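You operate a simulated robot arm through the tools that you are given. There is no shell and no other tool.

The job below is to be done with a simulated robot arm. You get a single attempt, and the scene is never put back.

TASK
Scrub the grey bowl with soap, then gather the oily things in it.
Fine: press the blue sponge on the soap, rub the smear off the bowl's floor and put the sponge back; the oil dish and the tea infuser go in. What is to be rubbed or washed off counts as gone when no trace of it is left.

The check looks at the end state, three seconds after you hand in, the way a careful person would. Anything else that was tipped, shoved, dropped, spilled or broken makes it a failure.

THE ROBOT
A 7-joint arm with a fingered hand, fixed in place. Base frame: the origin is at the foot of the arm, x ahead of it, y to its left, z up; the work surface is at about z = 910. Lengths are in mm, angles in rad, forces in N, time in s.
Its first joint turns from -2.007 to 2.007 rad. Payload 5 kg.
The tool frame sits at the grasp point between the pads (the TCP): z along the fingers, y along the line on which they close. The tips reach 32 mm beyond it. Largest opening 160 mm; the body of the gripper starts 89 mm behind the TCP. The gripper is a hand of 4 fingers: y runs from the thumb to the fingers, the wrist lies at [0, 0, -267] in the tool frame, and closing takes about 1.5 s.
Orientation is told as [roll, pitch, yaw] about the base's x, y, z axes, in that order, counted from this pose: with the fingers straight down and closing along the base's y, the tool's x points along the base's -x, its y along +y and its z along -z.

THE INTERFACE
- The arm moves only by the tool play_rows. Its argument "moves" is a list of rows, each a list of 2 entries, a list of its own where there are three numbers: the shift along the tool's x, y, z in units of 150 mm (1.0 is 150 mm), then the turn, a rotation vector about the tool's x, y, z in units of 120 degrees (1.0 is 120 degrees). In form: [[[tx, ty, tz], [ax, ay, az]], ...]. A call has 1 to 20 rows; each row is the pose to reach, as a shift and turn from the pose commanded when the call began, along the tool's axes at that moment. "hand" is the gripper command, from -1 (fully open) to 1 (shut), values between in proportion, set as the call begins (left out, the last holds). A call with a number of a shift or a turn outside -1 to 1 is refused whole. Rows are played at 5 a second. More than 50 mm and 0.15 rad between two rows, or a gripper value outside its range, and nothing of the call is played. A pose out of reach is approached as far as the arm can. The call stops where the force on the tool passes 40 N (or 10 N more than at its start, if that is more) or the arm is blocked; 0.2 s more then pass. Each finger travels about 45 mm/s and halts on what it meets, pressing with about 31 N; the grip force reading is that of the motor and also rises with nothing between the fingers. The clock runs only during rows and for 0.2 s after the last one: add rows that repeat a pose to give the fingers time. The reply holds the time, the measured pose of the TCP, the force on the tool along the base axes, the opening and the grip force, in the units named above and with some noise, with the torque about the TCP (base axes, N m) and any sound that the robot's microphone picked up.
- Cameras (640 x 400 px; columns grow to the right, rows downward): "scene" is fixed at [49.9, -498, 1670.1]; the picture's right is [0.43, -0.90, 0.00], its down [-0.59, -0.28, -0.76] and it looks along [0.69, 0.32, -0.65] (base axes); focal length 331 px, centre (320, 200). "wrist" rides on the gripper at [80, -4, -114] in the tool frame; the picture's right is [0.05, 1.00, 0.00], its down [-0.82, 0.04, -0.58] and it looks along [-0.58, 0.03, 0.82] (tool axes); focal length 265 px, centre (320, 200). There is no depth. A picture from a camera that has moved, and an enlarged one, comes with that camera's place and axes in the base frame and with its lens.
- snapshot(camera): a new picture of that camera. It takes no simulated time.
- move_column(by): slides the trunk up (or, below 0, down) by that many mm; the arm rides with it, the base frame stays. It gives what a move gives, with no picture.
- move_fingers(finger1, finger2, finger3, thumb_bend): sets how far each is bent, from 0 (flat) to 1 (curled in); at 0.3 the hand is open as for a grip, at 0.7 the pads meet at the TCP. One left out holds its place. A second passes; each finger stops where it meets its share of the squeeze, and holds until it gets a number again. A gripper value or a shape takes the hand back. It gives what a move gives, with no picture; readings hold the bend of each and the force on the fingers (four entries, about 0 where the hand has none), thumb and palm.
- preshape(shape): the hand has 4 fingers and takes this shape, open, in about a second: jaw (thumb against the fingers, like two jaws); tri (thumb and two fingers); tip (a fingertip pinch); poke (one finger out to press); point (the index stretched); flat (the hand flat); cup (the hand cupped); fist (a fist). The gripper value then closes the fingers along that shape, each until it touches; the sizes above hold for jaw. It gives what a move gives, with no picture.
- zoom(camera, box): a new picture of the part [left, top, right, bottom] of that camera's present view, enlarged. It takes no simulated time.
- close_job(): hands the job in; it is judged then, once.

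Places have to be worked out from the pictures, the camera data and where the tool is seen. Open the gripper and draw the arm clear of the work before you hand the job in, unless the task says otherwise.

The tools are called as name(argument=value, ...) on one line, values as JSON. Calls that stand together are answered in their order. play_rows: Moves the arm, as the interface text tells. Its arguments: {"type":"object","properties":{"moves":{"type":"array"},"hand":{"type":"number"}},"required":["moves"]} The other tools are called the same way: move_column (by) slides the trunk up or down; preshape (shape) gives the hand a shape; move_fingers (finger1, finger2, finger3, thumb_bend) moves the fingers one by one; snapshot (camera) takes a picture; zoom (camera, box) takes an enlarged picture of a part of a camera's view; close_job () hands the job in.

At the start:

```text
time: 0.0
tcp_pos: [648.0, -348.6, 1262.3]
tcp_rot: [0.001, 0.0, -0.001]
ft_force: [1.0, -0.1, 0.3]
moment: [0.0, 0.0, 0.02]
grip_width: 159.9
gripper_force: 0.0
shape: jaw
bend: [0.3, 0.3, 0.3, 0.3]
finger forces: [0.1, 0.1, 0.1, 0.1, 0.1, 0.0]
trunk travel left (down, up): [-675.0, 315.0]
```

scene: 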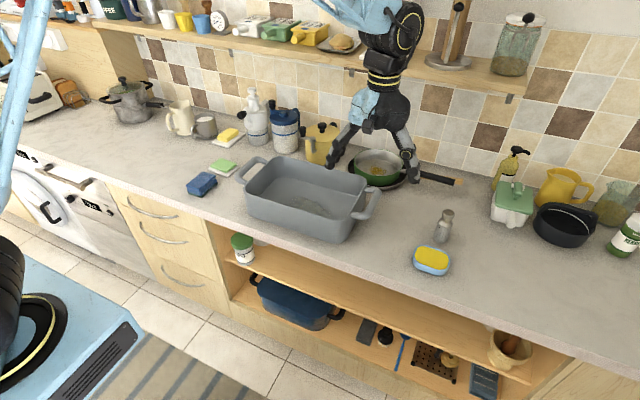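
wrist: 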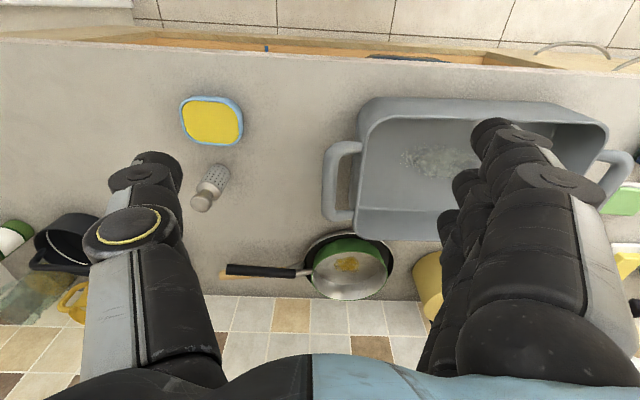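

I start by looking more closely at the scene to identify the bowl, sponge, soap, oil dish and infuser.

zoom(camera="scene", box=[160, 80, 400, 260])

zoom(camera="scene", box=[380, 140, 640, 300])

zoom(camera="wrist", box=[150, 80, 480, 300])

zoom(camera="scene", box=[0, 0, 360, 160])

```text
2.22 times, centred on (280, 170) of scene
camera zoom: at [49.9, -498.0, 1670.1], right [0.43, -0.9, 0.0], down [-0.59, -0.28, -0.76], along [0.69, 0.32, -0.65], focal length 736 px, centre (409, 267)
```

zoom: 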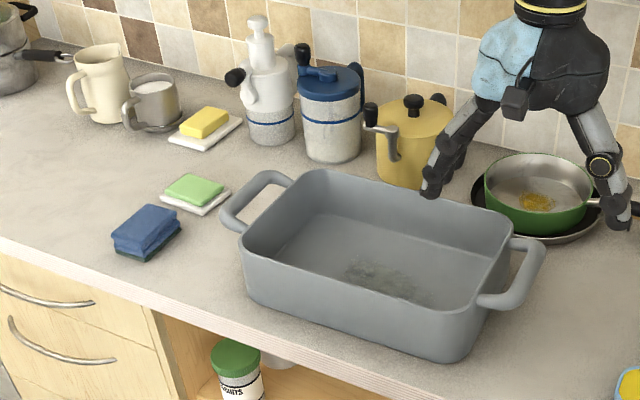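

```text
2.46 times, centred on (510, 220) of scene
camera zoom: at [49.9, -498.0, 1670.1], right [0.43, -0.9, 0.0], down [-0.59, -0.28, -0.76], along [0.69, 0.32, -0.65], focal length 815 px, centre (-148, 151)
```

zoom: 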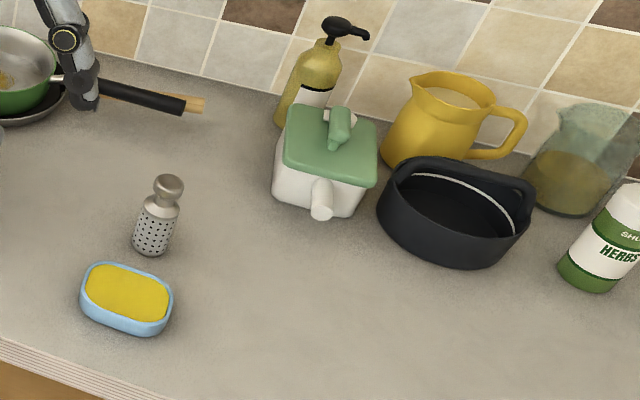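

```text
1.82 times, centred on (315, 190) of wrist
camera zoom: at [569.1, -352.4, 1377.1], right [-0.05, 1.0, 0.0], down [0.82, 0.04, 0.58], along [0.58, 0.03, -0.82], focal length 483 px, centre (329, 218)
```

zoom: 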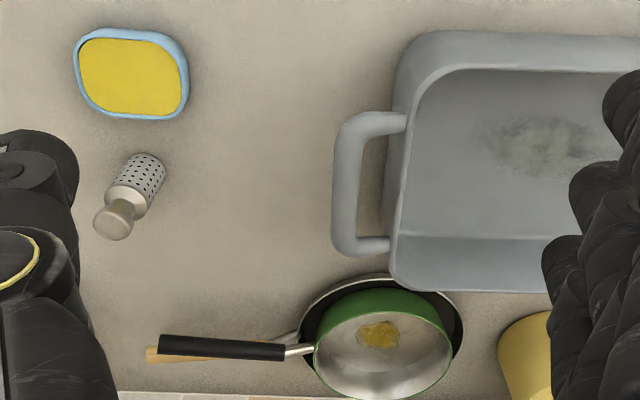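

```text
1.78 times, centred on (180, 80) of scene
camera zoom: at [49.9, -498.0, 1670.1], right [0.43, -0.9, 0.0], down [-0.59, -0.28, -0.76], along [0.69, 0.32, -0.65], focal length 589 px, centre (569, 413)
```

zoom: 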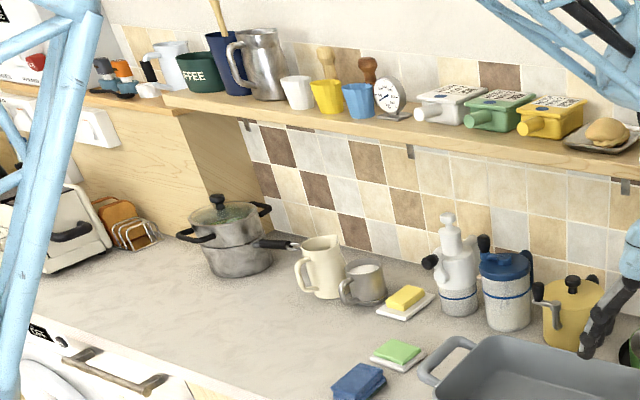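

Some objects need a closer look, especially which bar is the soap and which item is the oil dish.

zoom(camera="scene", box=[180, 115, 260, 205])

zoom(camera="scene", box=[400, 200, 470, 285])

zoom(camera="scene", box=[235, 150, 385, 250])

zoom(camera="wrist", box=[560, 140, 640, 300])

```text
4.44 times, centred on (220, 160) of scene
camera zoom: at [49.9, -498.0, 1670.1], right [0.43, -0.9, 0.0], down [-0.59, -0.28, -0.76], along [0.69, 0.32, -0.65], focal length 1472 px, centre (764, 378)
```

zoom: 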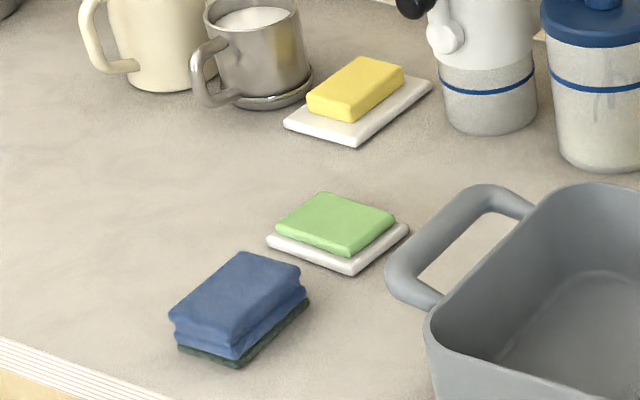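

```text
4.71 times, centred on (435, 242) of scene
camera zoom: at [49.9, -498.0, 1670.1], right [0.43, -0.9, 0.0], down [-0.59, -0.28, -0.76], along [0.69, 0.32, -0.65], focal length 1559 px, centre (-221, 0)
```

zoom: 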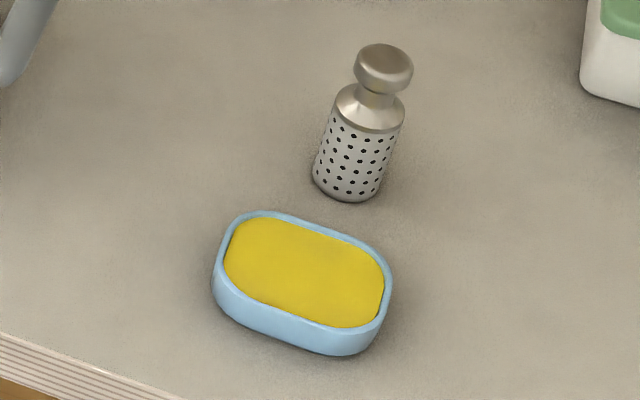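

```text
4.00 times, centred on (310, 200) of scene
camera zoom: at [49.9, -498.0, 1670.1], right [0.43, -0.9, 0.0], down [-0.59, -0.28, -0.76], along [0.69, 0.32, -0.65], focal length 1325 px, centre (360, 200)
```

zoom: 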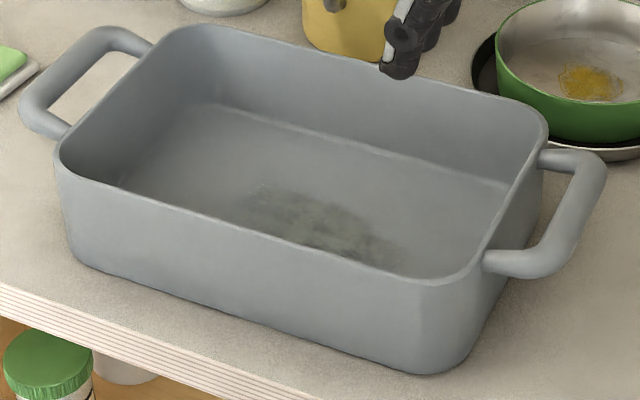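

```text
2.50 times, centred on (600, 220) of wrist
camera zoom: at [569.1, -352.4, 1377.1], right [-0.05, 1.0, 0.0], down [0.82, 0.04, 0.58], along [0.58, 0.03, -0.82], focal length 664 px, centre (-380, 150)
```

zoom: 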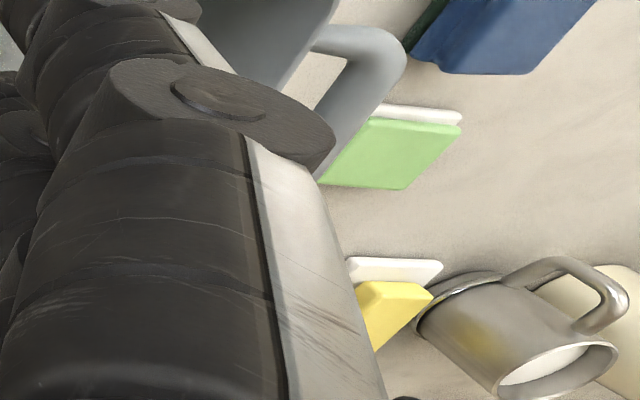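

The green bar on the white dish beside the blue sponge looks like the soap, and the yellow one by the jug looks like butter. I judge the sponge to be at about (731, 298), the soap at (863, 303), the bowl centre at (785, -104), the oil dish at (731, -525) and the infuser at (842, -537). I'll travel left at height toward the sponge.

play_rows(moves=[[[0, 0.25, 0], [0, 0, 0]], [[0, 0.5, 0], [0, 0, 0]], [[0, 0.75, 0], [0, 0, 0]], [[0, 1, 0], [0, 0, 0]]], hand=-1)

```text
time: 1.0
tcp_pos: [649.2, -194.7, 1263.2]
tcp_rot: [-0.001, 0.0, 0.0]
ft_force: [1.4, 0.6, 0.5]
moment: [0.03, -0.03, -0.04]
grip_width: 159.9
gripper_force: 0.1
shape: jaw
bend: [0.3, 0.3, 0.3, 0.3]
finger forces: [0.0, 0.1, 0.0, 0.1, 0.0, 0.0]
trunk travel left (down, up): [-675.0, 315.0]
```

The arm tracks as expected, so I continue left toward the sponge.

play_rows(moves=[[[0, 0.25, 0], [0, 0, 0]], [[0, 0.5, 0], [0, 0, 0]], [[0, 0.75, 0], [0, 0, 0]], [[0, 1, 0], [0, 0, 0]]])

play_rows(moves=[[[0, 0.25, 0], [0, 0, 0]], [[0, 0.5, 0], [0, 0, 0]], [[0, 0.75, 0], [0, 0, 0]], [[0, 1, 0], [0, 0, 0]]])

snapshot(camera="wrist")

snapshot(camera="scene")

```text
time: 2.0
tcp_pos: [651.3, -45.9, 1260.5]
tcp_rot: [0.001, 0.0, 0.001]
ft_force: [0.6, 0.4, 0.4]
moment: [-0.06, 0.05, -0.04]
grip_width: 159.9
gripper_force: 0.0
shape: jaw
bend: [0.3, 0.3, 0.3, 0.3]
finger forces: [0.0, 0.0, 0.1, 0.0, 0.0, 0.0]
trunk travel left (down, up): [-675.0, 315.0]
```

```text
time: 3.0
tcp_pos: [648.1, 103.8, 1262.6]
tcp_rot: [-0.001, 0.001, 0.001]
ft_force: [0.4, 0.5, -0.5]
moment: [-0.01, 0.02, 0.0]
grip_width: 160.0
gripper_force: 0.1
shape: jaw
bend: [0.3, 0.3, 0.3, 0.3]
finger forces: [0.0, 0.0, 0.1, 0.0, 0.0, 0.1]
trunk travel left (down, up): [-675.0, 315.0]
```

```text
taken
camera wrist: at [569.2, 100.0, 1377.7], right [-0.05, 1.0, 0.0], down [0.82, 0.04, 0.58], along [0.58, 0.03, -0.82], focal length 265 px, centre (320, 200)
```

wrist: 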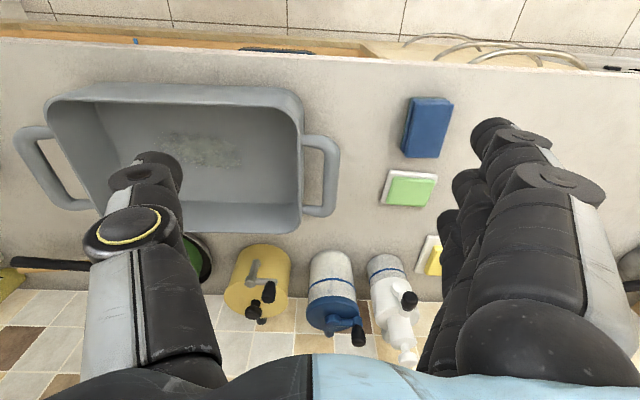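

```text
taken
```

scene: 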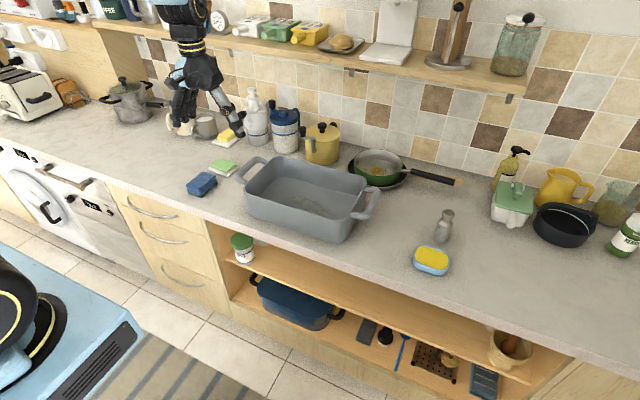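

This view shows the bowl, sponge and soap well, so I zoom in for measurements.

zoom(camera="wrist", box=[360, 80, 480, 290])

zoom(camera="wrist", box=[10, 70, 350, 250])

```text
1.90 times, centred on (420, 185) of wrist
camera zoom: at [569.2, 100.0, 1377.7], right [-0.05, 1.0, 0.0], down [0.82, 0.04, 0.58], along [0.58, 0.03, -0.82], focal length 506 px, centre (130, 229)
```

zoom: 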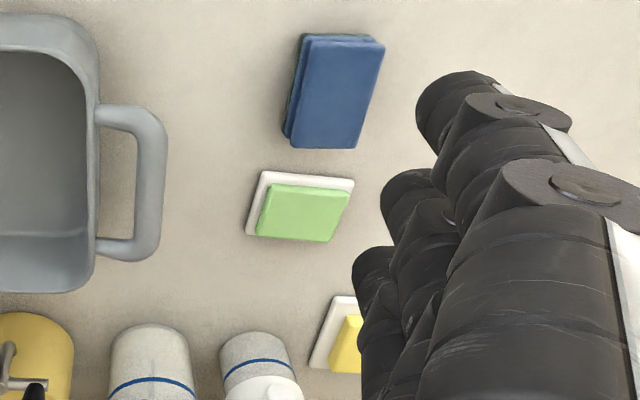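

```text
1.88 times, centred on (180, 160) of wrist
camera zoom: at [569.2, 100.0, 1377.7], right [-0.05, 1.0, 0.0], down [0.82, 0.04, 0.58], along [0.58, 0.03, -0.82], focal length 500 px, centre (584, 275)
```

zoom: 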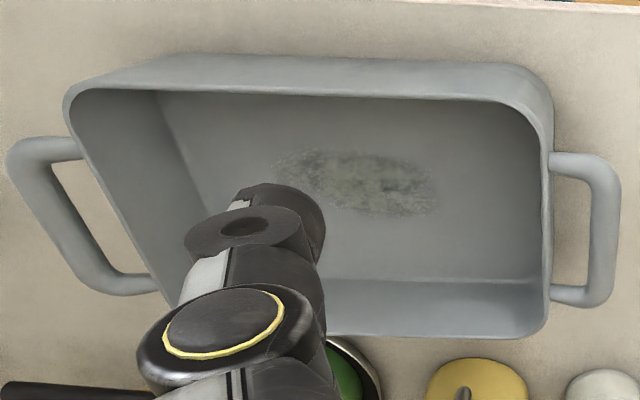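

From this view I put the sponge at about (727, 291), turned about +4°, with soap centre (856, 298). I move above the sponge and lower to get a closer look.

play_rows(moves=[[[-0.065, 0.165, 0.165], [0, 0, 0]], [[-0.13, 0.33, 0.33], [0, 0, 0]], [[-0.2, 0.5, 0.5], [0, 0, 0]], [[-0.267, 0.667, 0.667], [0, 0, 0]], [[-0.267, 0.667, 0.667], [0, 0, 0]]])

snapshot(camera="wrist")

```text
time: 4.2
tcp_pos: [689.9, 200.9, 1163.3]
tcp_rot: [0.0, 0.0, -0.001]
ft_force: [0.2, -0.7, 0.7]
moment: [0.02, 0.0, 0.04]
grip_width: 159.8
gripper_force: 0.0
shape: jaw
bend: [0.3, 0.3, 0.3, 0.3]
finger forces: [0.1, 0.0, 0.0, 0.0, 0.0, 0.1]
trunk travel left (down, up): [-675.0, 315.0]
```

```text
taken
camera wrist: at [609.8, 196.4, 1278.5], right [-0.05, 1.0, 0.0], down [0.82, 0.04, 0.58], along [0.58, 0.03, -0.82], focal length 265 px, centre (320, 200)
```

wrist: 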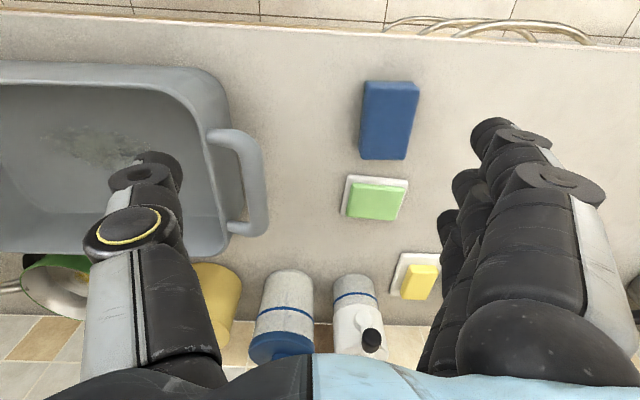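

The sponge is clear below and ahead, so I go to directly above it, lowering a bit more.

play_rows(moves=[[[-0.065, 0.15, 0.12], [0, 0, 0]], [[-0.13, 0.3, 0.24], [0, 0, 0]], [[-0.2, 0.45, 0.36], [0, 0, 0]], [[-0.253, 0.593, 0.467], [0, 0, 0]], [[-0.253, 0.593, 0.467], [0, 0, 0]]])

snapshot(camera="wrist")

zoom(camera="scene", box=[140, 80, 290, 220])

```text
time: 5.4
tcp_pos: [728.8, 290.6, 1093.0]
tcp_rot: [0.0, 0.0, 0.001]
ft_force: [-0.1, -0.1, 0.3]
moment: [0.01, 0.01, 0.02]
grip_width: 160.0
gripper_force: 0.1
shape: jaw
bend: [0.3, 0.3, 0.3, 0.3]
finger forces: [0.0, 0.1, 0.0, 0.1, 0.0, 0.0]
trunk travel left (down, up): [-675.0, 315.0]
```

```text
taken
camera wrist: at [647.7, 286.4, 1206.7], right [-0.05, 1.0, 0.0], down [0.82, 0.04, 0.58], along [0.58, 0.03, -0.82], focal length 265 px, centre (320, 200)
```

wrist: 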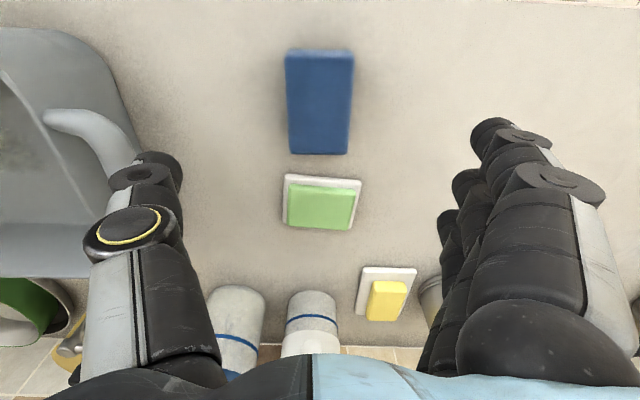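

```text
2.86 times, centred on (215, 150) of scene
camera zoom: at [49.9, -498.0, 1670.1], right [0.43, -0.9, 0.0], down [-0.59, -0.28, -0.76], along [0.69, 0.32, -0.65], focal length 946 px, centre (620, 343)
```

zoom: 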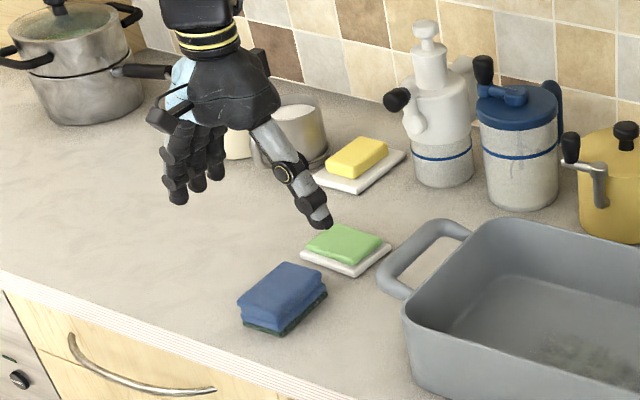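

The sponge is about 97 x 60 mm, roughly 40 mm tall, turned about +2.5°, and its centre is about 5 mm nearer than the TCP. I shift, turn slightly and descend with the hand open until the fingertips are around z = 924.

play_rows(moves=[[[0.033, 0, 0.1], [0, 0, -0.021]], [[0.033, 0, 0.3], [0, 0, -0.021]], [[0.033, 0, 0.5], [0, 0, -0.021]], [[0.033, 0, 0.65], [0, 0, -0.021]], [[0.033, 0, 0.75], [0, 0, -0.021]], [[0.033, 0, 0.83], [0, 0, -0.021]], [[0.033, 0, 0.9], [0, 0, -0.021]], [[0.033, 0, 0.9], [0, 0, -0.021]]])

snapshot(camera="wrist")

zoom(camera="scene", box=[140, 100, 290, 220])

```text
time: 7.2
tcp_pos: [722.9, 292.5, 955.5]
tcp_rot: [0.0, 0.001, 0.043]
ft_force: [0.6, 0.1, 0.8]
moment: [-0.02, -0.01, 0.02]
grip_width: 159.9
gripper_force: 0.0
shape: jaw
bend: [0.3, 0.3, 0.3, 0.3]
finger forces: [0.0, 0.1, 0.1, 0.0, 0.0, 0.0]
trunk travel left (down, up): [-675.0, 315.0]
```

```text
taken
camera wrist: at [643.1, 284.2, 1071.0], right [-0.1, 1.0, 0.0], down [0.81, 0.08, 0.58], along [0.57, 0.06, -0.82], focal length 265 px, centre (320, 200)
```

wrist: 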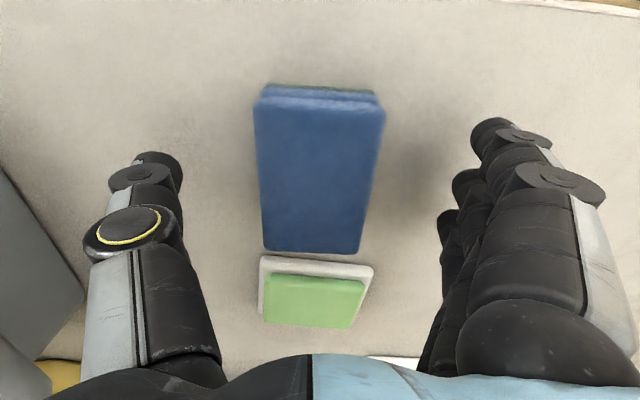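

```text
3.33 times, centred on (215, 160) of scene
camera zoom: at [49.9, -498.0, 1670.1], right [0.43, -0.9, 0.0], down [-0.59, -0.28, -0.76], along [0.69, 0.32, -0.65], focal length 1104 px, centre (670, 333)
```

zoom: 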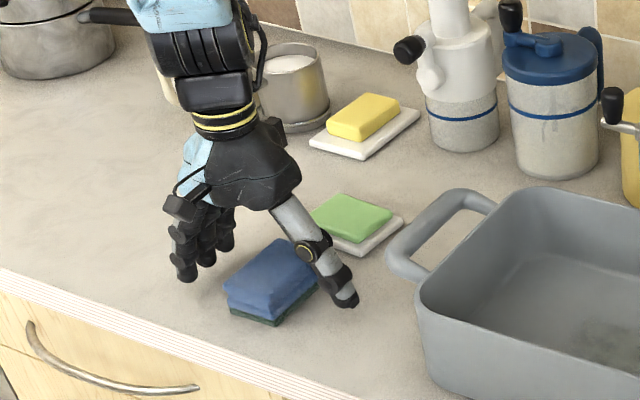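

The sponge is centred between the thumb and the three fingers. I close the hand on it and hold still long enough.

play_rows(moves=[[[0, 0, 0], [0, 0, 0]], [[0, 0, 0], [0, 0, 0]], [[0, 0, 0], [0, 0, 0]], [[0, 0, 0], [0, 0, 0]], [[0, 0, 0], [0, 0, 0]], [[0, 0, 0], [0, 0, 0]], [[0, 0, 0], [0, 0, 0]], [[0, 0, 0], [0, 0, 0]], [[0, 0, 0], [0, 0, 0]], [[0, 0, 0], [0, 0, 0]]], hand=1)

snapshot(camera="wrist")

zoom(camera="scene", box=[140, 100, 290, 220])

```text
time: 9.4
tcp_pos: [722.7, 291.9, 956.9]
tcp_rot: [-0.003, 0.0, 0.041]
ft_force: [0.0, 0.2, 0.2]
moment: [0.0, 0.02, -0.01]
grip_width: 55.9
gripper_force: 31.3
shape: jaw
bend: [0.73, 0.73, 0.73, 0.7]
finger forces: [9.2, 9.4, 9.6, 0.0, 28.1, 0.0]
trunk travel left (down, up): [-675.0, 315.0]
```

```text
taken
camera wrist: at [643.2, 284.1, 1071.0], right [-0.1, 1.0, 0.0], down [0.81, 0.08, 0.58], along [0.57, 0.05, -0.82], focal length 265 px, centre (320, 200)
```

wrist: 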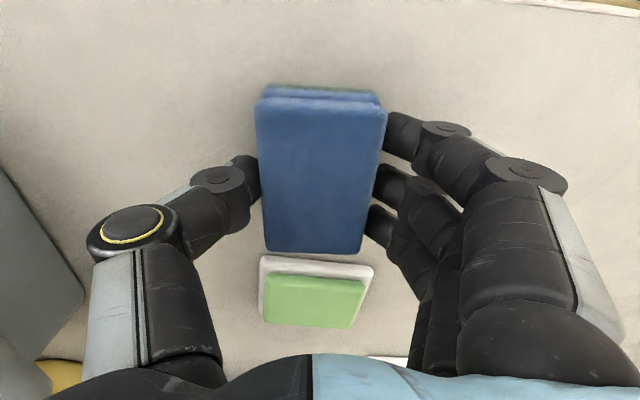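

```text
3.33 times, centred on (215, 160) of scene
camera zoom: at [49.9, -498.0, 1670.1], right [0.43, -0.9, 0.0], down [-0.59, -0.28, -0.76], along [0.69, 0.32, -0.65], focal length 1104 px, centre (670, 333)
```

zoom: 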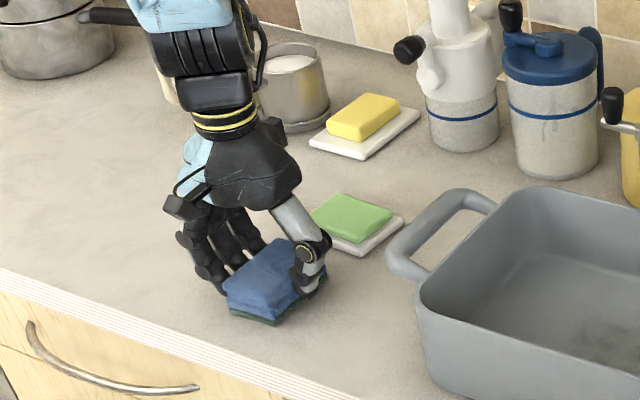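

All three fingers and the thumb hold the sponge (about 28 N). I lift it straight up and check the grip.

play_rows(moves=[[[0, 0, -0.08], [0, 0, 0]], [[0, 0, -0.25], [0, 0, 0]], [[0, 0, -0.45], [0, 0, 0]], [[0, 0, -0.65], [0, 0, 0]], [[0, 0, -0.65], [0, 0, 0]]])

snapshot(camera="wrist")

zoom(camera="scene", box=[140, 60, 290, 220])

```text
time: 10.6
tcp_pos: [723.2, 289.1, 1053.3]
tcp_rot: [0.0, 0.001, 0.044]
ft_force: [-0.6, -0.2, -0.4]
moment: [0.0, -0.01, -0.01]
grip_width: 55.8
gripper_force: 30.7
shape: jaw
bend: [0.73, 0.73, 0.73, 0.7]
finger forces: [9.4, 9.4, 9.4, 0.1, 28.1, 0.0]
trunk travel left (down, up): [-675.0, 315.0]
```

```text
taken
camera wrist: at [643.9, 282.6, 1168.9], right [-0.1, 1.0, 0.0], down [0.81, 0.08, 0.58], along [0.57, 0.05, -0.82], focal length 265 px, centre (320, 200)
```

wrist: 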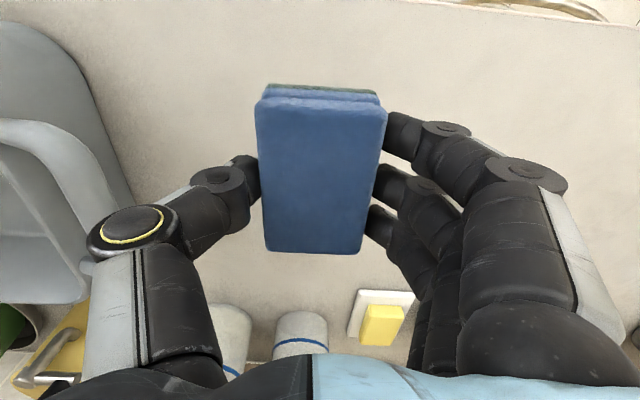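

```text
2.50 times, centred on (215, 140) of scene
camera zoom: at [49.9, -498.0, 1670.1], right [0.43, -0.9, 0.0], down [-0.59, -0.28, -0.76], along [0.69, 0.32, -0.65], focal length 828 px, centre (582, 350)
```

zoom: 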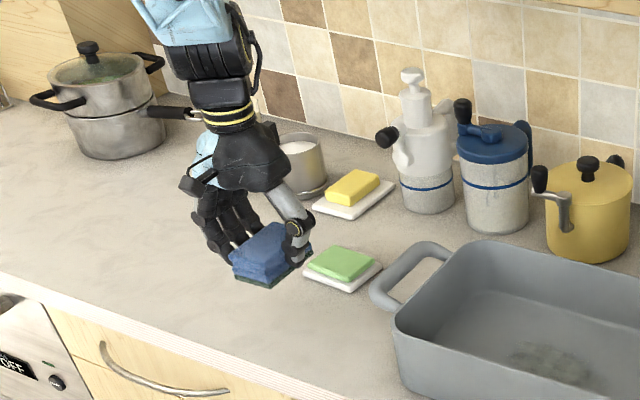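

The sponge is held level. I move it forward over the soap at about (852, 298).

play_rows(moves=[[[-0.2, 0, 0], [0, 0, 0]], [[-0.42, 0.005, 0], [0, 0, 0]], [[-0.65, 0.009, 0], [0, 0, 0]], [[-0.868, 0.009, 0], [0, 0, 0]], [[-0.868, 0.009, 0], [0, 0, 0]]])

snapshot(camera="wrist")

zoom(camera="scene", box=[140, 60, 290, 220])

```text
time: 11.8
tcp_pos: [852.9, 297.7, 1055.7]
tcp_rot: [-0.001, 0.002, 0.043]
ft_force: [-0.3, 0.2, -0.4]
moment: [0.0, -0.01, 0.02]
grip_width: 55.7
gripper_force: 30.9
shape: jaw
bend: [0.73, 0.73, 0.73, 0.7]
finger forces: [9.3, 9.4, 9.4, 0.0, 28.0, 0.0]
trunk travel left (down, up): [-675.0, 315.0]
```

```text
taken
camera wrist: at [772.1, 290.1, 1169.6], right [-0.1, 1.0, 0.0], down [0.81, 0.08, 0.58], along [0.57, 0.05, -0.82], focal length 265 px, centre (320, 200)
```

wrist: 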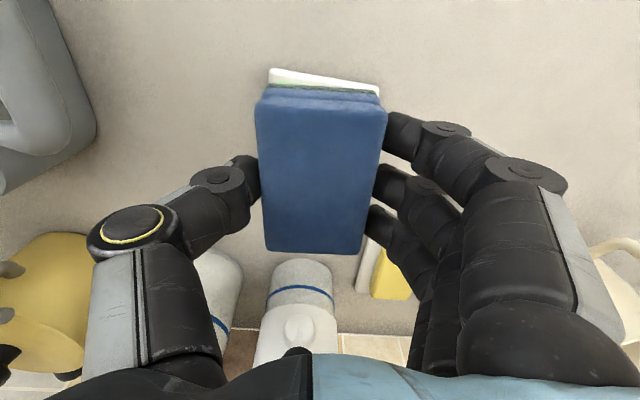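

```text
2.50 times, centred on (215, 140) of scene
camera zoom: at [49.9, -498.0, 1670.1], right [0.43, -0.9, 0.0], down [-0.59, -0.28, -0.76], along [0.69, 0.32, -0.65], focal length 828 px, centre (582, 350)
```

zoom: 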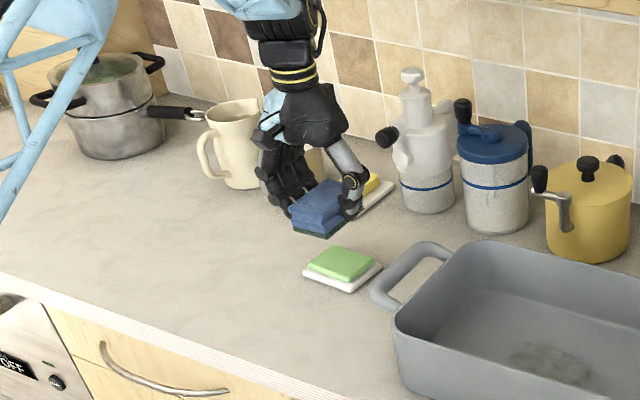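

The sponge lines up with the soap, with the front edge of its white dish just peeking out. I descend to a little above the soap.

play_rows(moves=[[[0, 0, 0.15], [0, 0, 0]], [[0, 0, 0.3], [0, 0, 0]], [[0, 0, 0.4], [0, 0, 0]], [[0, 0, 0.44], [0, 0, 0]], [[0, 0, 0.44], [0, 0, 0]]])

zoom(camera="scene", box=[170, 100, 270, 200])

```text
time: 13.0
tcp_pos: [853.4, 298.1, 990.5]
tcp_rot: [0.001, -0.001, 0.045]
ft_force: [0.0, -0.1, -0.1]
moment: [-0.01, 0.02, 0.03]
grip_width: 55.8
gripper_force: 31.2
shape: jaw
bend: [0.73, 0.73, 0.73, 0.7]
finger forces: [9.3, 9.4, 9.5, 0.1, 28.0, 0.0]
trunk travel left (down, up): [-675.0, 315.0]
```

```text
4.00 times, centred on (220, 150) of scene
camera zoom: at [49.9, -498.0, 1670.1], right [0.43, -0.9, 0.0], down [-0.59, -0.28, -0.76], along [0.69, 0.32, -0.65], focal length 1325 px, centre (720, 400)
```

zoom: 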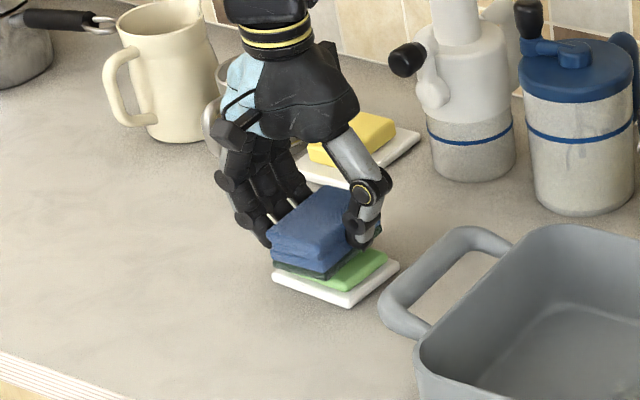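

The sponge is just above the soap. I lower it in small 2 mm steps and watch the force.

play_rows(moves=[[[0, 0, 0.015], [0, 0, 0]], [[0, 0, 0.03], [0, 0, 0]], [[0, 0, 0.04], [0, 0, 0]], [[0, 0, 0.05], [0, 0, 0]]])

```text
time: 14.0
tcp_pos: [853.3, 297.9, 981.1]
tcp_rot: [-0.001, 0.0, 0.045]
ft_force: [-0.1, 0.0, -1.0]
moment: [-0.01, 0.01, -0.01]
grip_width: 55.8
gripper_force: 30.4
shape: jaw
bend: [0.73, 0.73, 0.73, 0.7]
finger forces: [9.2, 9.5, 9.4, 0.0, 28.0, 0.0]
trunk travel left (down, up): [-675.0, 315.0]
```

No contact yet at z ≈ 981, so I keep lowering gently.

play_rows(moves=[[[0, 0, 0.01], [0, 0, 0]], [[0, 0, 0.02], [0, 0, 0]], [[0, 0, 0.03], [0, 0, 0]]])

zoom(camera="scene", box=[190, 130, 250, 180])

```text
time: 14.8
tcp_pos: [853.0, 298.6, 979.6]
tcp_rot: [0.001, -0.003, 0.044]
ft_force: [1.1, -0.2, 14.9]
moment: [0.03, -0.02, -0.04]
grip_width: 56.1
gripper_force: 31.1
shape: jaw
bend: [0.73, 0.73, 0.73, 0.7]
finger forces: [10.5, 10.5, 10.5, 0.1, 31.5, 0.0]
trunk travel left (down, up): [-675.0, 315.0]
```

```text
8.00 times, centred on (220, 155) of scene
camera zoom: at [49.9, -498.0, 1670.1], right [0.43, -0.9, 0.0], down [-0.59, -0.28, -0.76], along [0.69, 0.32, -0.65], focal length 2650 px, centre (1120, 560)
```

zoom: 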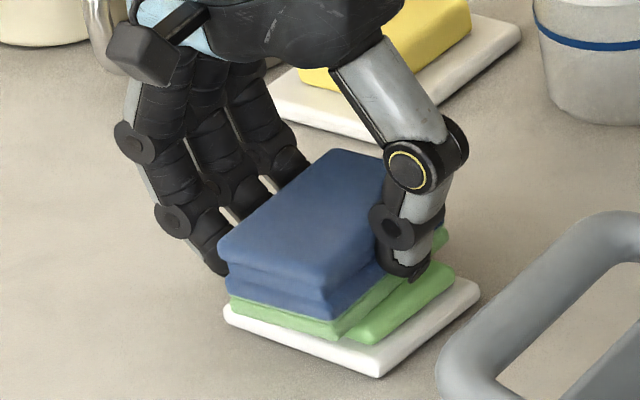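

The force reads about 15 N and the dark pad now shows the soap's light green, so it has taken soap. I hold a moment, then lift and check.

play_rows(moves=[[[0, 0, 0], [0, 0, 0]], [[0, 0, 0], [0, 0, 0]], [[0, 0, 0], [0, 0, 0]], [[0, 0, -0.03], [0, 0, 0]], [[0, 0, -0.1], [0, 0, 0]], [[0, 0, -0.3], [0, 0, 0]], [[0, 0, -0.55], [0, 0, 0]], [[0, 0, -0.8], [0, 0, 0]], [[0, 0, -1], [0, 0, 0]], [[0, 0, -1], [0, 0, 0]]])

zoom(camera="scene", box=[170, 60, 270, 200])

snapshot(camera="wrist")

```text
time: 17.0
tcp_pos: [852.2, 299.4, 1123.9]
tcp_rot: [0.002, -0.001, 0.044]
ft_force: [-0.7, 0.3, -0.2]
moment: [-0.04, 0.05, 0.03]
grip_width: 56.0
gripper_force: 31.2
shape: jaw
bend: [0.73, 0.73, 0.73, 0.7]
finger forces: [10.4, 10.6, 10.6, 0.1, 31.7, 0.0]
trunk travel left (down, up): [-675.0, 315.0]
```

```text
2.86 times, centred on (220, 130) of scene
camera zoom: at [49.9, -498.0, 1670.1], right [0.43, -0.9, 0.0], down [-0.59, -0.28, -0.76], along [0.69, 0.32, -0.65], focal length 946 px, centre (606, 400)
```

zoom: 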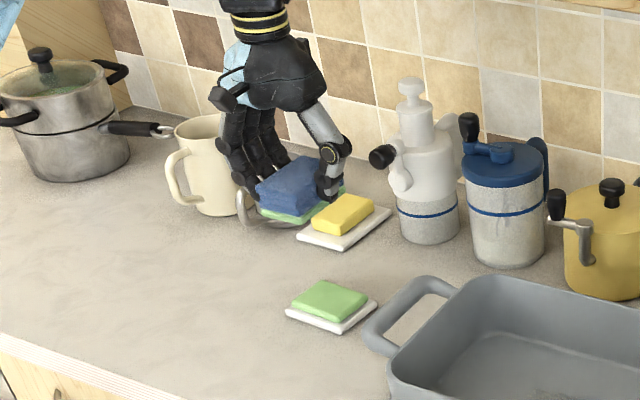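

```text
taken
camera wrist: at [772.4, 291.6, 1239.1], right [-0.1, 1.0, 0.0], down [0.81, 0.08, 0.58], along [0.57, 0.05, -0.82], focal length 265 px, centre (320, 200)
```

wrist: 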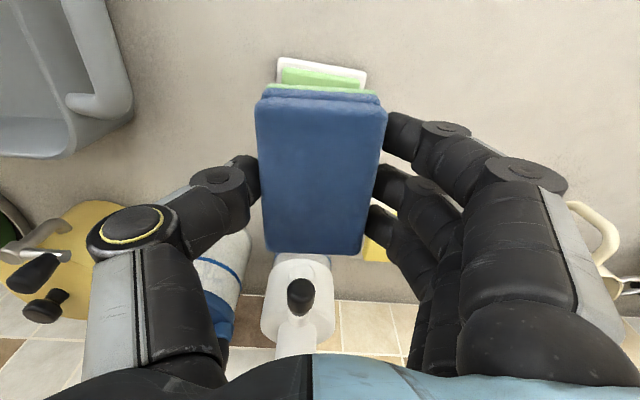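

The sponge is soaped and the soap dish was not moved. Now I carry the sponge right, over the middle of the bowl.

play_rows(moves=[[[0.045, -0.22, 0], [0, 0, 0]], [[0.09, -0.45, 0], [0, 0, 0]], [[0.137, -0.67, 0], [0, 0, 0]], [[0.183, -0.891, 0], [0, 0, 0]]])

play_rows(moves=[[[0.045, -0.22, 0], [0, 0, 0]], [[0.09, -0.45, 0], [0, 0, 0]], [[0.137, -0.67, 0], [0, 0, 0]], [[0.183, -0.891, 0], [0, 0, 0]]])

snapshot(camera="wrist")

snapshot(camera="scene")

```text
time: 18.0
tcp_pos: [831.1, 162.3, 1127.5]
tcp_rot: [0.0, -0.001, 0.043]
ft_force: [-0.4, 0.1, -0.7]
moment: [0.05, 0.01, 0.03]
grip_width: 55.8
gripper_force: 31.2
shape: jaw
bend: [0.73, 0.73, 0.73, 0.7]
finger forces: [10.5, 10.6, 10.6, 0.1, 31.7, 0.0]
trunk travel left (down, up): [-675.0, 315.0]
```

```text
time: 19.0
tcp_pos: [807.9, 27.8, 1126.3]
tcp_rot: [0.002, 0.0, 0.045]
ft_force: [0.4, -0.8, -0.1]
moment: [0.03, 0.0, 0.0]
grip_width: 56.2
gripper_force: 31.0
shape: jaw
bend: [0.73, 0.73, 0.73, 0.7]
finger forces: [10.4, 10.7, 10.5, 0.0, 31.7, 0.0]
trunk travel left (down, up): [-675.0, 315.0]
```

```text
taken
camera wrist: at [729.3, 19.4, 1241.2], right [-0.1, 1.0, 0.0], down [0.81, 0.08, 0.58], along [0.57, 0.06, -0.82], focal length 265 px, centre (320, 200)
```

wrist: 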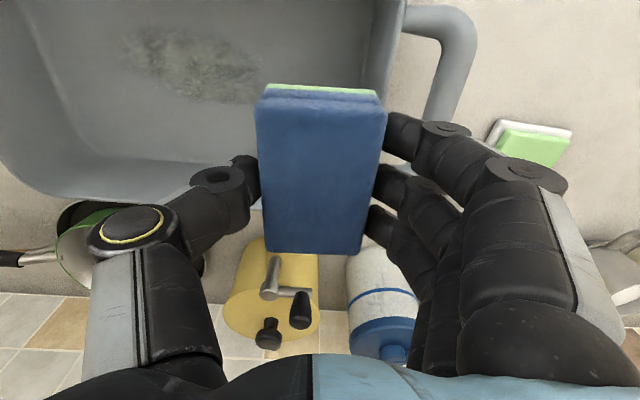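

```text
taken
```

scene: 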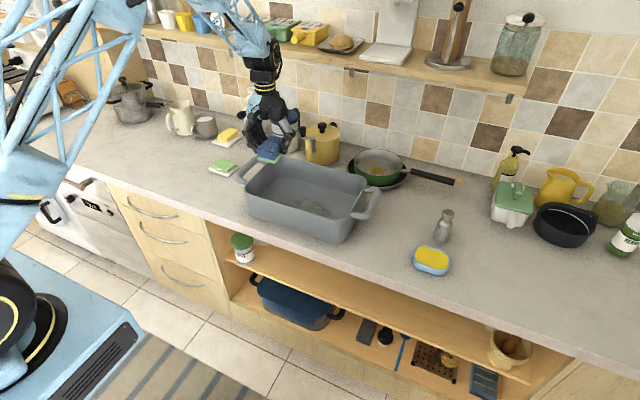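

The smear spans roughly x 752–828 and y −185 to −36 on the bowl floor, so the 97 mm long sponge covers it across x. I move over the bowl's centre.

play_rows(moves=[[[0.045, -0.22, 0], [0, 0, 0]], [[0.09, -0.45, 0], [0, 0, 0]], [[0.137, -0.67, 0], [0, 0, 0]], [[0.17, -0.9, 0], [0, 0, 0]], [[0.17, -0.9, 0], [0, 0, 0]]])

snapshot(camera="wrist")

zoom(camera="scene", box=[220, 80, 400, 250])

```text
time: 20.2
tcp_pos: [790.8, -105.9, 1125.8]
tcp_rot: [0.001, 0.0, 0.045]
ft_force: [-0.1, 0.5, 0.4]
moment: [-0.01, -0.01, 0.04]
grip_width: 56.0
gripper_force: 30.3
shape: jaw
bend: [0.73, 0.73, 0.73, 0.7]
finger forces: [10.4, 10.6, 10.6, 0.0, 31.6, 0.0]
trunk travel left (down, up): [-675.0, 315.0]
```

```text
taken
camera wrist: at [710.2, -114.1, 1239.6], right [-0.1, 1.0, 0.0], down [0.81, 0.08, 0.58], along [0.57, 0.06, -0.82], focal length 265 px, centre (320, 200)
```

wrist: 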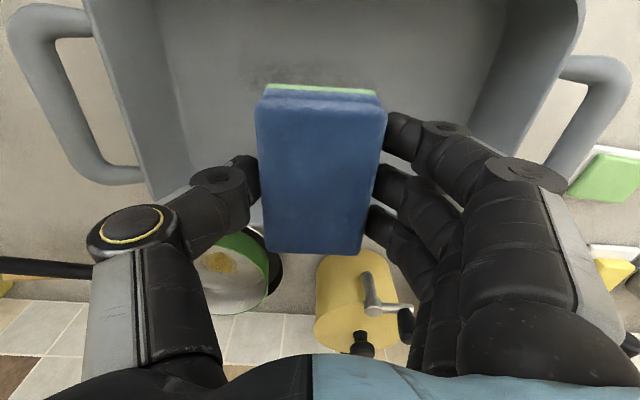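

```text
2.35 times, centred on (310, 165) of scene
camera zoom: at [49.9, -498.0, 1670.1], right [0.43, -0.9, 0.0], down [-0.59, -0.28, -0.76], along [0.69, 0.32, -0.65], focal length 779 px, centre (344, 282)
```

zoom: 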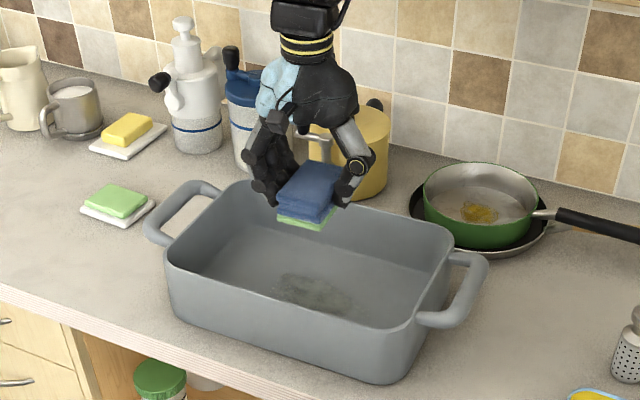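

The hand is over the bowl's centre with clearance all around. I lower the sponge to just above the floor.

play_rows(moves=[[[0, 0, 0.2], [0, 0, 0]], [[0, 0, 0.4], [0, 0, 0]], [[0, 0, 0.6], [0, 0, 0]], [[0, 0, 0.75], [0, 0, 0]], [[0, 0, 0.85], [0, 0, 0]], [[0, 0, 0.93], [0, 0, 0]], [[0, 0, 0.93], [0, 0, 0]]])

snapshot(camera="wrist")

zoom(camera="scene", box=[220, 100, 400, 250])

```text
time: 21.8
tcp_pos: [789.3, -105.4, 989.0]
tcp_rot: [-0.001, 0.0, 0.045]
ft_force: [-0.6, 0.4, -0.7]
moment: [-0.03, -0.03, -0.01]
grip_width: 56.0
gripper_force: 30.7
shape: jaw
bend: [0.73, 0.73, 0.73, 0.7]
finger forces: [10.4, 10.6, 10.6, 0.1, 31.5, 0.0]
trunk travel left (down, up): [-675.0, 315.0]
```

```text
taken
camera wrist: at [709.4, -113.8, 1103.1], right [-0.1, 1.0, 0.0], down [0.81, 0.08, 0.58], along [0.57, 0.05, -0.82], focal length 265 px, centre (320, 200)
```

wrist: 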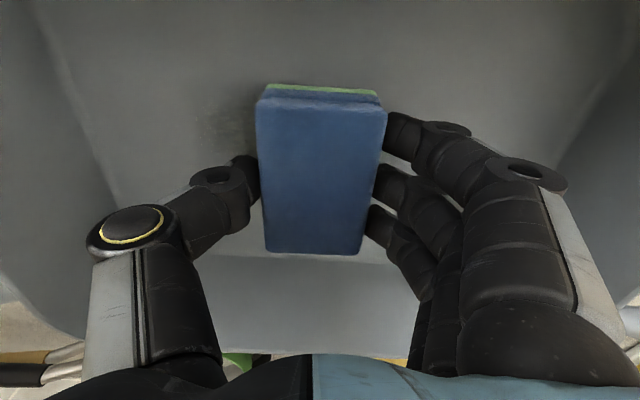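

```text
2.67 times, centred on (310, 175) of scene
camera zoom: at [49.9, -498.0, 1670.1], right [0.43, -0.9, 0.0], down [-0.59, -0.28, -0.76], along [0.69, 0.32, -0.65], focal length 883 px, centre (347, 267)
```

zoom: 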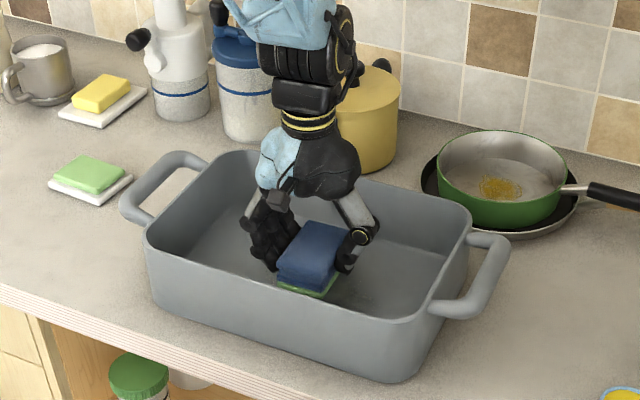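

There is good clearance inside the bowl. I lower gently until the sponge meets the floor.

play_rows(moves=[[[0, 0, 0.03], [0, 0, 0]], [[0, 0, 0.06], [0, 0, 0]], [[0, 0, 0.08], [0, 0, 0]], [[0, 0, 0.1], [0, 0, 0]]])

```text
time: 22.8
tcp_pos: [790.9, -108.0, 972.4]
tcp_rot: [0.0, 0.0, 0.042]
ft_force: [0.5, 0.4, -0.6]
moment: [0.03, -0.01, -0.03]
grip_width: 56.1
gripper_force: 30.8
shape: jaw
bend: [0.73, 0.73, 0.73, 0.7]
finger forces: [10.4, 10.6, 10.6, 0.0, 31.5, 0.1]
trunk travel left (down, up): [-675.0, 315.0]
```

No contact yet at z ≈ 972, so I take smaller steps.

play_rows(moves=[[[0, 0, 0.01], [0, 0, 0]], [[0, 0, 0.02], [0, 0, 0]], [[0, 0, 0.03], [0, 0, 0]]])

```text
time: 23.6
tcp_pos: [789.5, -107.7, 968.4]
tcp_rot: [0.001, 0.0, 0.045]
ft_force: [-0.1, 0.5, -0.4]
moment: [-0.02, 0.04, 0.0]
grip_width: 55.7
gripper_force: 30.8
shape: jaw
bend: [0.73, 0.73, 0.73, 0.7]
finger forces: [10.3, 10.6, 10.5, 0.0, 31.6, 0.1]
trunk travel left (down, up): [-675.0, 315.0]
```

Still no contact at z ≈ 968, so I continue in 1.5 mm steps.

play_rows(moves=[[[0, 0, 0.01], [0, 0, 0]], [[0, 0, 0.02], [0, 0, 0]], [[0, 0, 0.03], [0, 0, 0]]])

```text
time: 24.4
tcp_pos: [789.3, -107.6, 964.2]
tcp_rot: [0.0, 0.0, 0.043]
ft_force: [0.8, -0.4, 0.7]
moment: [0.03, -0.03, 0.0]
grip_width: 55.9
gripper_force: 31.0
shape: jaw
bend: [0.73, 0.73, 0.73, 0.7]
finger forces: [10.3, 10.6, 10.6, 0.1, 31.7, 0.0]
trunk travel left (down, up): [-675.0, 315.0]
```

Still free at z ≈ 964; another few small steps.

play_rows(moves=[[[0, 0, 0.01], [0, 0, 0]], [[0, 0, 0.02], [0, 0, 0]]])

```text
time: 25.0
tcp_pos: [790.5, -108.3, 962.6]
tcp_rot: [0.0, -0.004, 0.043]
ft_force: [-1.0, -0.8, 19.1]
moment: [0.07, 0.01, 0.02]
grip_width: 56.2
gripper_force: 30.9
shape: jaw
bend: [0.74, 0.74, 0.73, 0.7]
finger forces: [10.9, 11.0, 11.0, 0.1, 33.3, 0.1]
trunk travel left (down, up): [-675.0, 315.0]
```

Contact with about 19 N. I ease off slightly and begin a gentle rub toward −y, checking forces and that the bowl stays put.

play_rows(moves=[[[0, 0, -0.005], [0, 0, 0]], [[0, -0.05, -0.005], [0, 0, 0]], [[0, -0.1, -0.005], [0, 0, 0]], [[0, -0.15, -0.005], [0, 0, 0]], [[0, -0.2, -0.005], [0, 0, 0]]])

zoom(camera="scene", box=[220, 100, 400, 250])

snapshot(camera="wrist")

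```text
time: 26.2
tcp_pos: [790.4, -136.4, 963.9]
tcp_rot: [0.0, -0.001, 0.045]
ft_force: [0.2, 7.3, 19.7]
moment: [0.47, 0.02, 0.01]
grip_width: 56.5
gripper_force: 30.7
shape: jaw
bend: [0.74, 0.74, 0.73, 0.71]
finger forces: [12.2, 12.3, 12.3, 0.0, 29.0, 0.0]
trunk travel left (down, up): [-675.0, 315.0]
```

```text
2.67 times, centred on (310, 175) of scene
camera zoom: at [49.9, -498.0, 1670.1], right [0.43, -0.9, 0.0], down [-0.59, -0.28, -0.76], along [0.69, 0.32, -0.65], focal length 883 px, centre (347, 267)
```

zoom: 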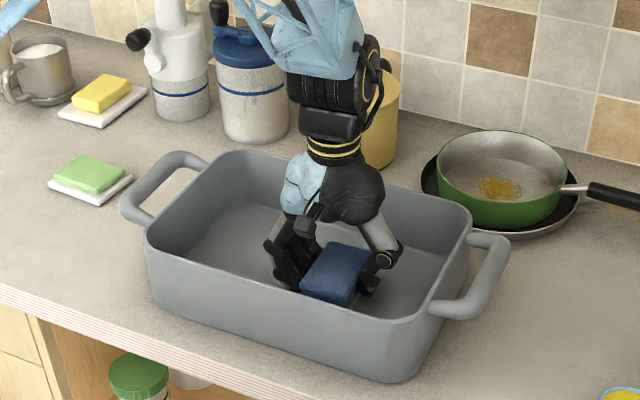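

```text
taken
camera wrist: at [710.2, -144.2, 1077.2], right [-0.1, 1.0, 0.0], down [0.81, 0.08, 0.58], along [0.58, 0.05, -0.82], focal length 265 px, centre (320, 200)
```

wrist: 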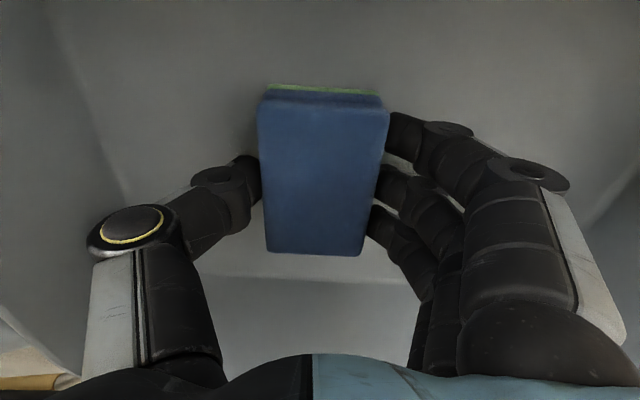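

The bowl has not moved and lateral force is only about 7 N. I continue sweeping: first to the −y end, then back across the whole smear to the +y end.

play_rows(moves=[[[0, -0.06, -0.002], [0, 0, 0]], [[0, -0.12, -0.002], [0, 0, 0]], [[0, -0.165, -0.002], [0, 0, 0]], [[0, -0.1, -0.002], [0, 0, 0]], [[0, -0.03, -0.002], [0, 0, 0]], [[0, 0.04, -0.002], [0, 0, 0]], [[0, 0.11, -0.002], [0, 0, 0]], [[0, 0.18, -0.002], [0, 0, 0]], [[0, 0.25, -0.002], [0, 0, 0]], [[0, 0.32, -0.002], [0, 0, 0]], [[0, 0.39, -0.002], [0, 0, 0]], [[0, 0.46, -0.002], [0, 0, 0]], [[0, 0.53, -0.002], [0, 0, 0]], [[0, 0.58, -0.002], [0, 0, 0]]])

zoom(camera="scene", box=[220, 100, 400, 250])

snapshot(camera="wrist")

```text
time: 29.2
tcp_pos: [787.1, -50.3, 963.3]
tcp_rot: [0.0, -0.001, 0.043]
ft_force: [0.4, -7.6, 19.2]
moment: [-0.23, 0.0, -0.01]
grip_width: 57.2
gripper_force: 31.4
shape: jaw
bend: [0.74, 0.74, 0.74, 0.71]
finger forces: [9.4, 9.7, 9.8, 0.0, 36.6, 0.1]
trunk travel left (down, up): [-675.0, 315.0]
```

```text
2.67 times, centred on (310, 175) of scene
camera zoom: at [49.9, -498.0, 1670.1], right [0.43, -0.9, 0.0], down [-0.59, -0.28, -0.76], along [0.69, 0.32, -0.65], focal length 883 px, centre (347, 267)
```

zoom: 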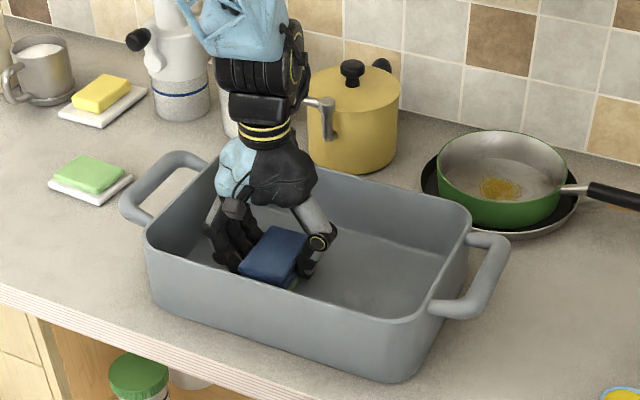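

```text
taken
camera wrist: at [706.1, -59.1, 1076.9], right [-0.1, 1.0, 0.0], down [0.81, 0.08, 0.58], along [0.58, 0.05, -0.82], focal length 265 px, centre (320, 200)
```

wrist: 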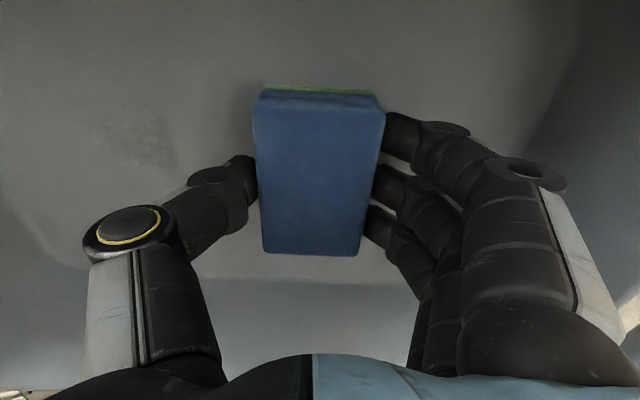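

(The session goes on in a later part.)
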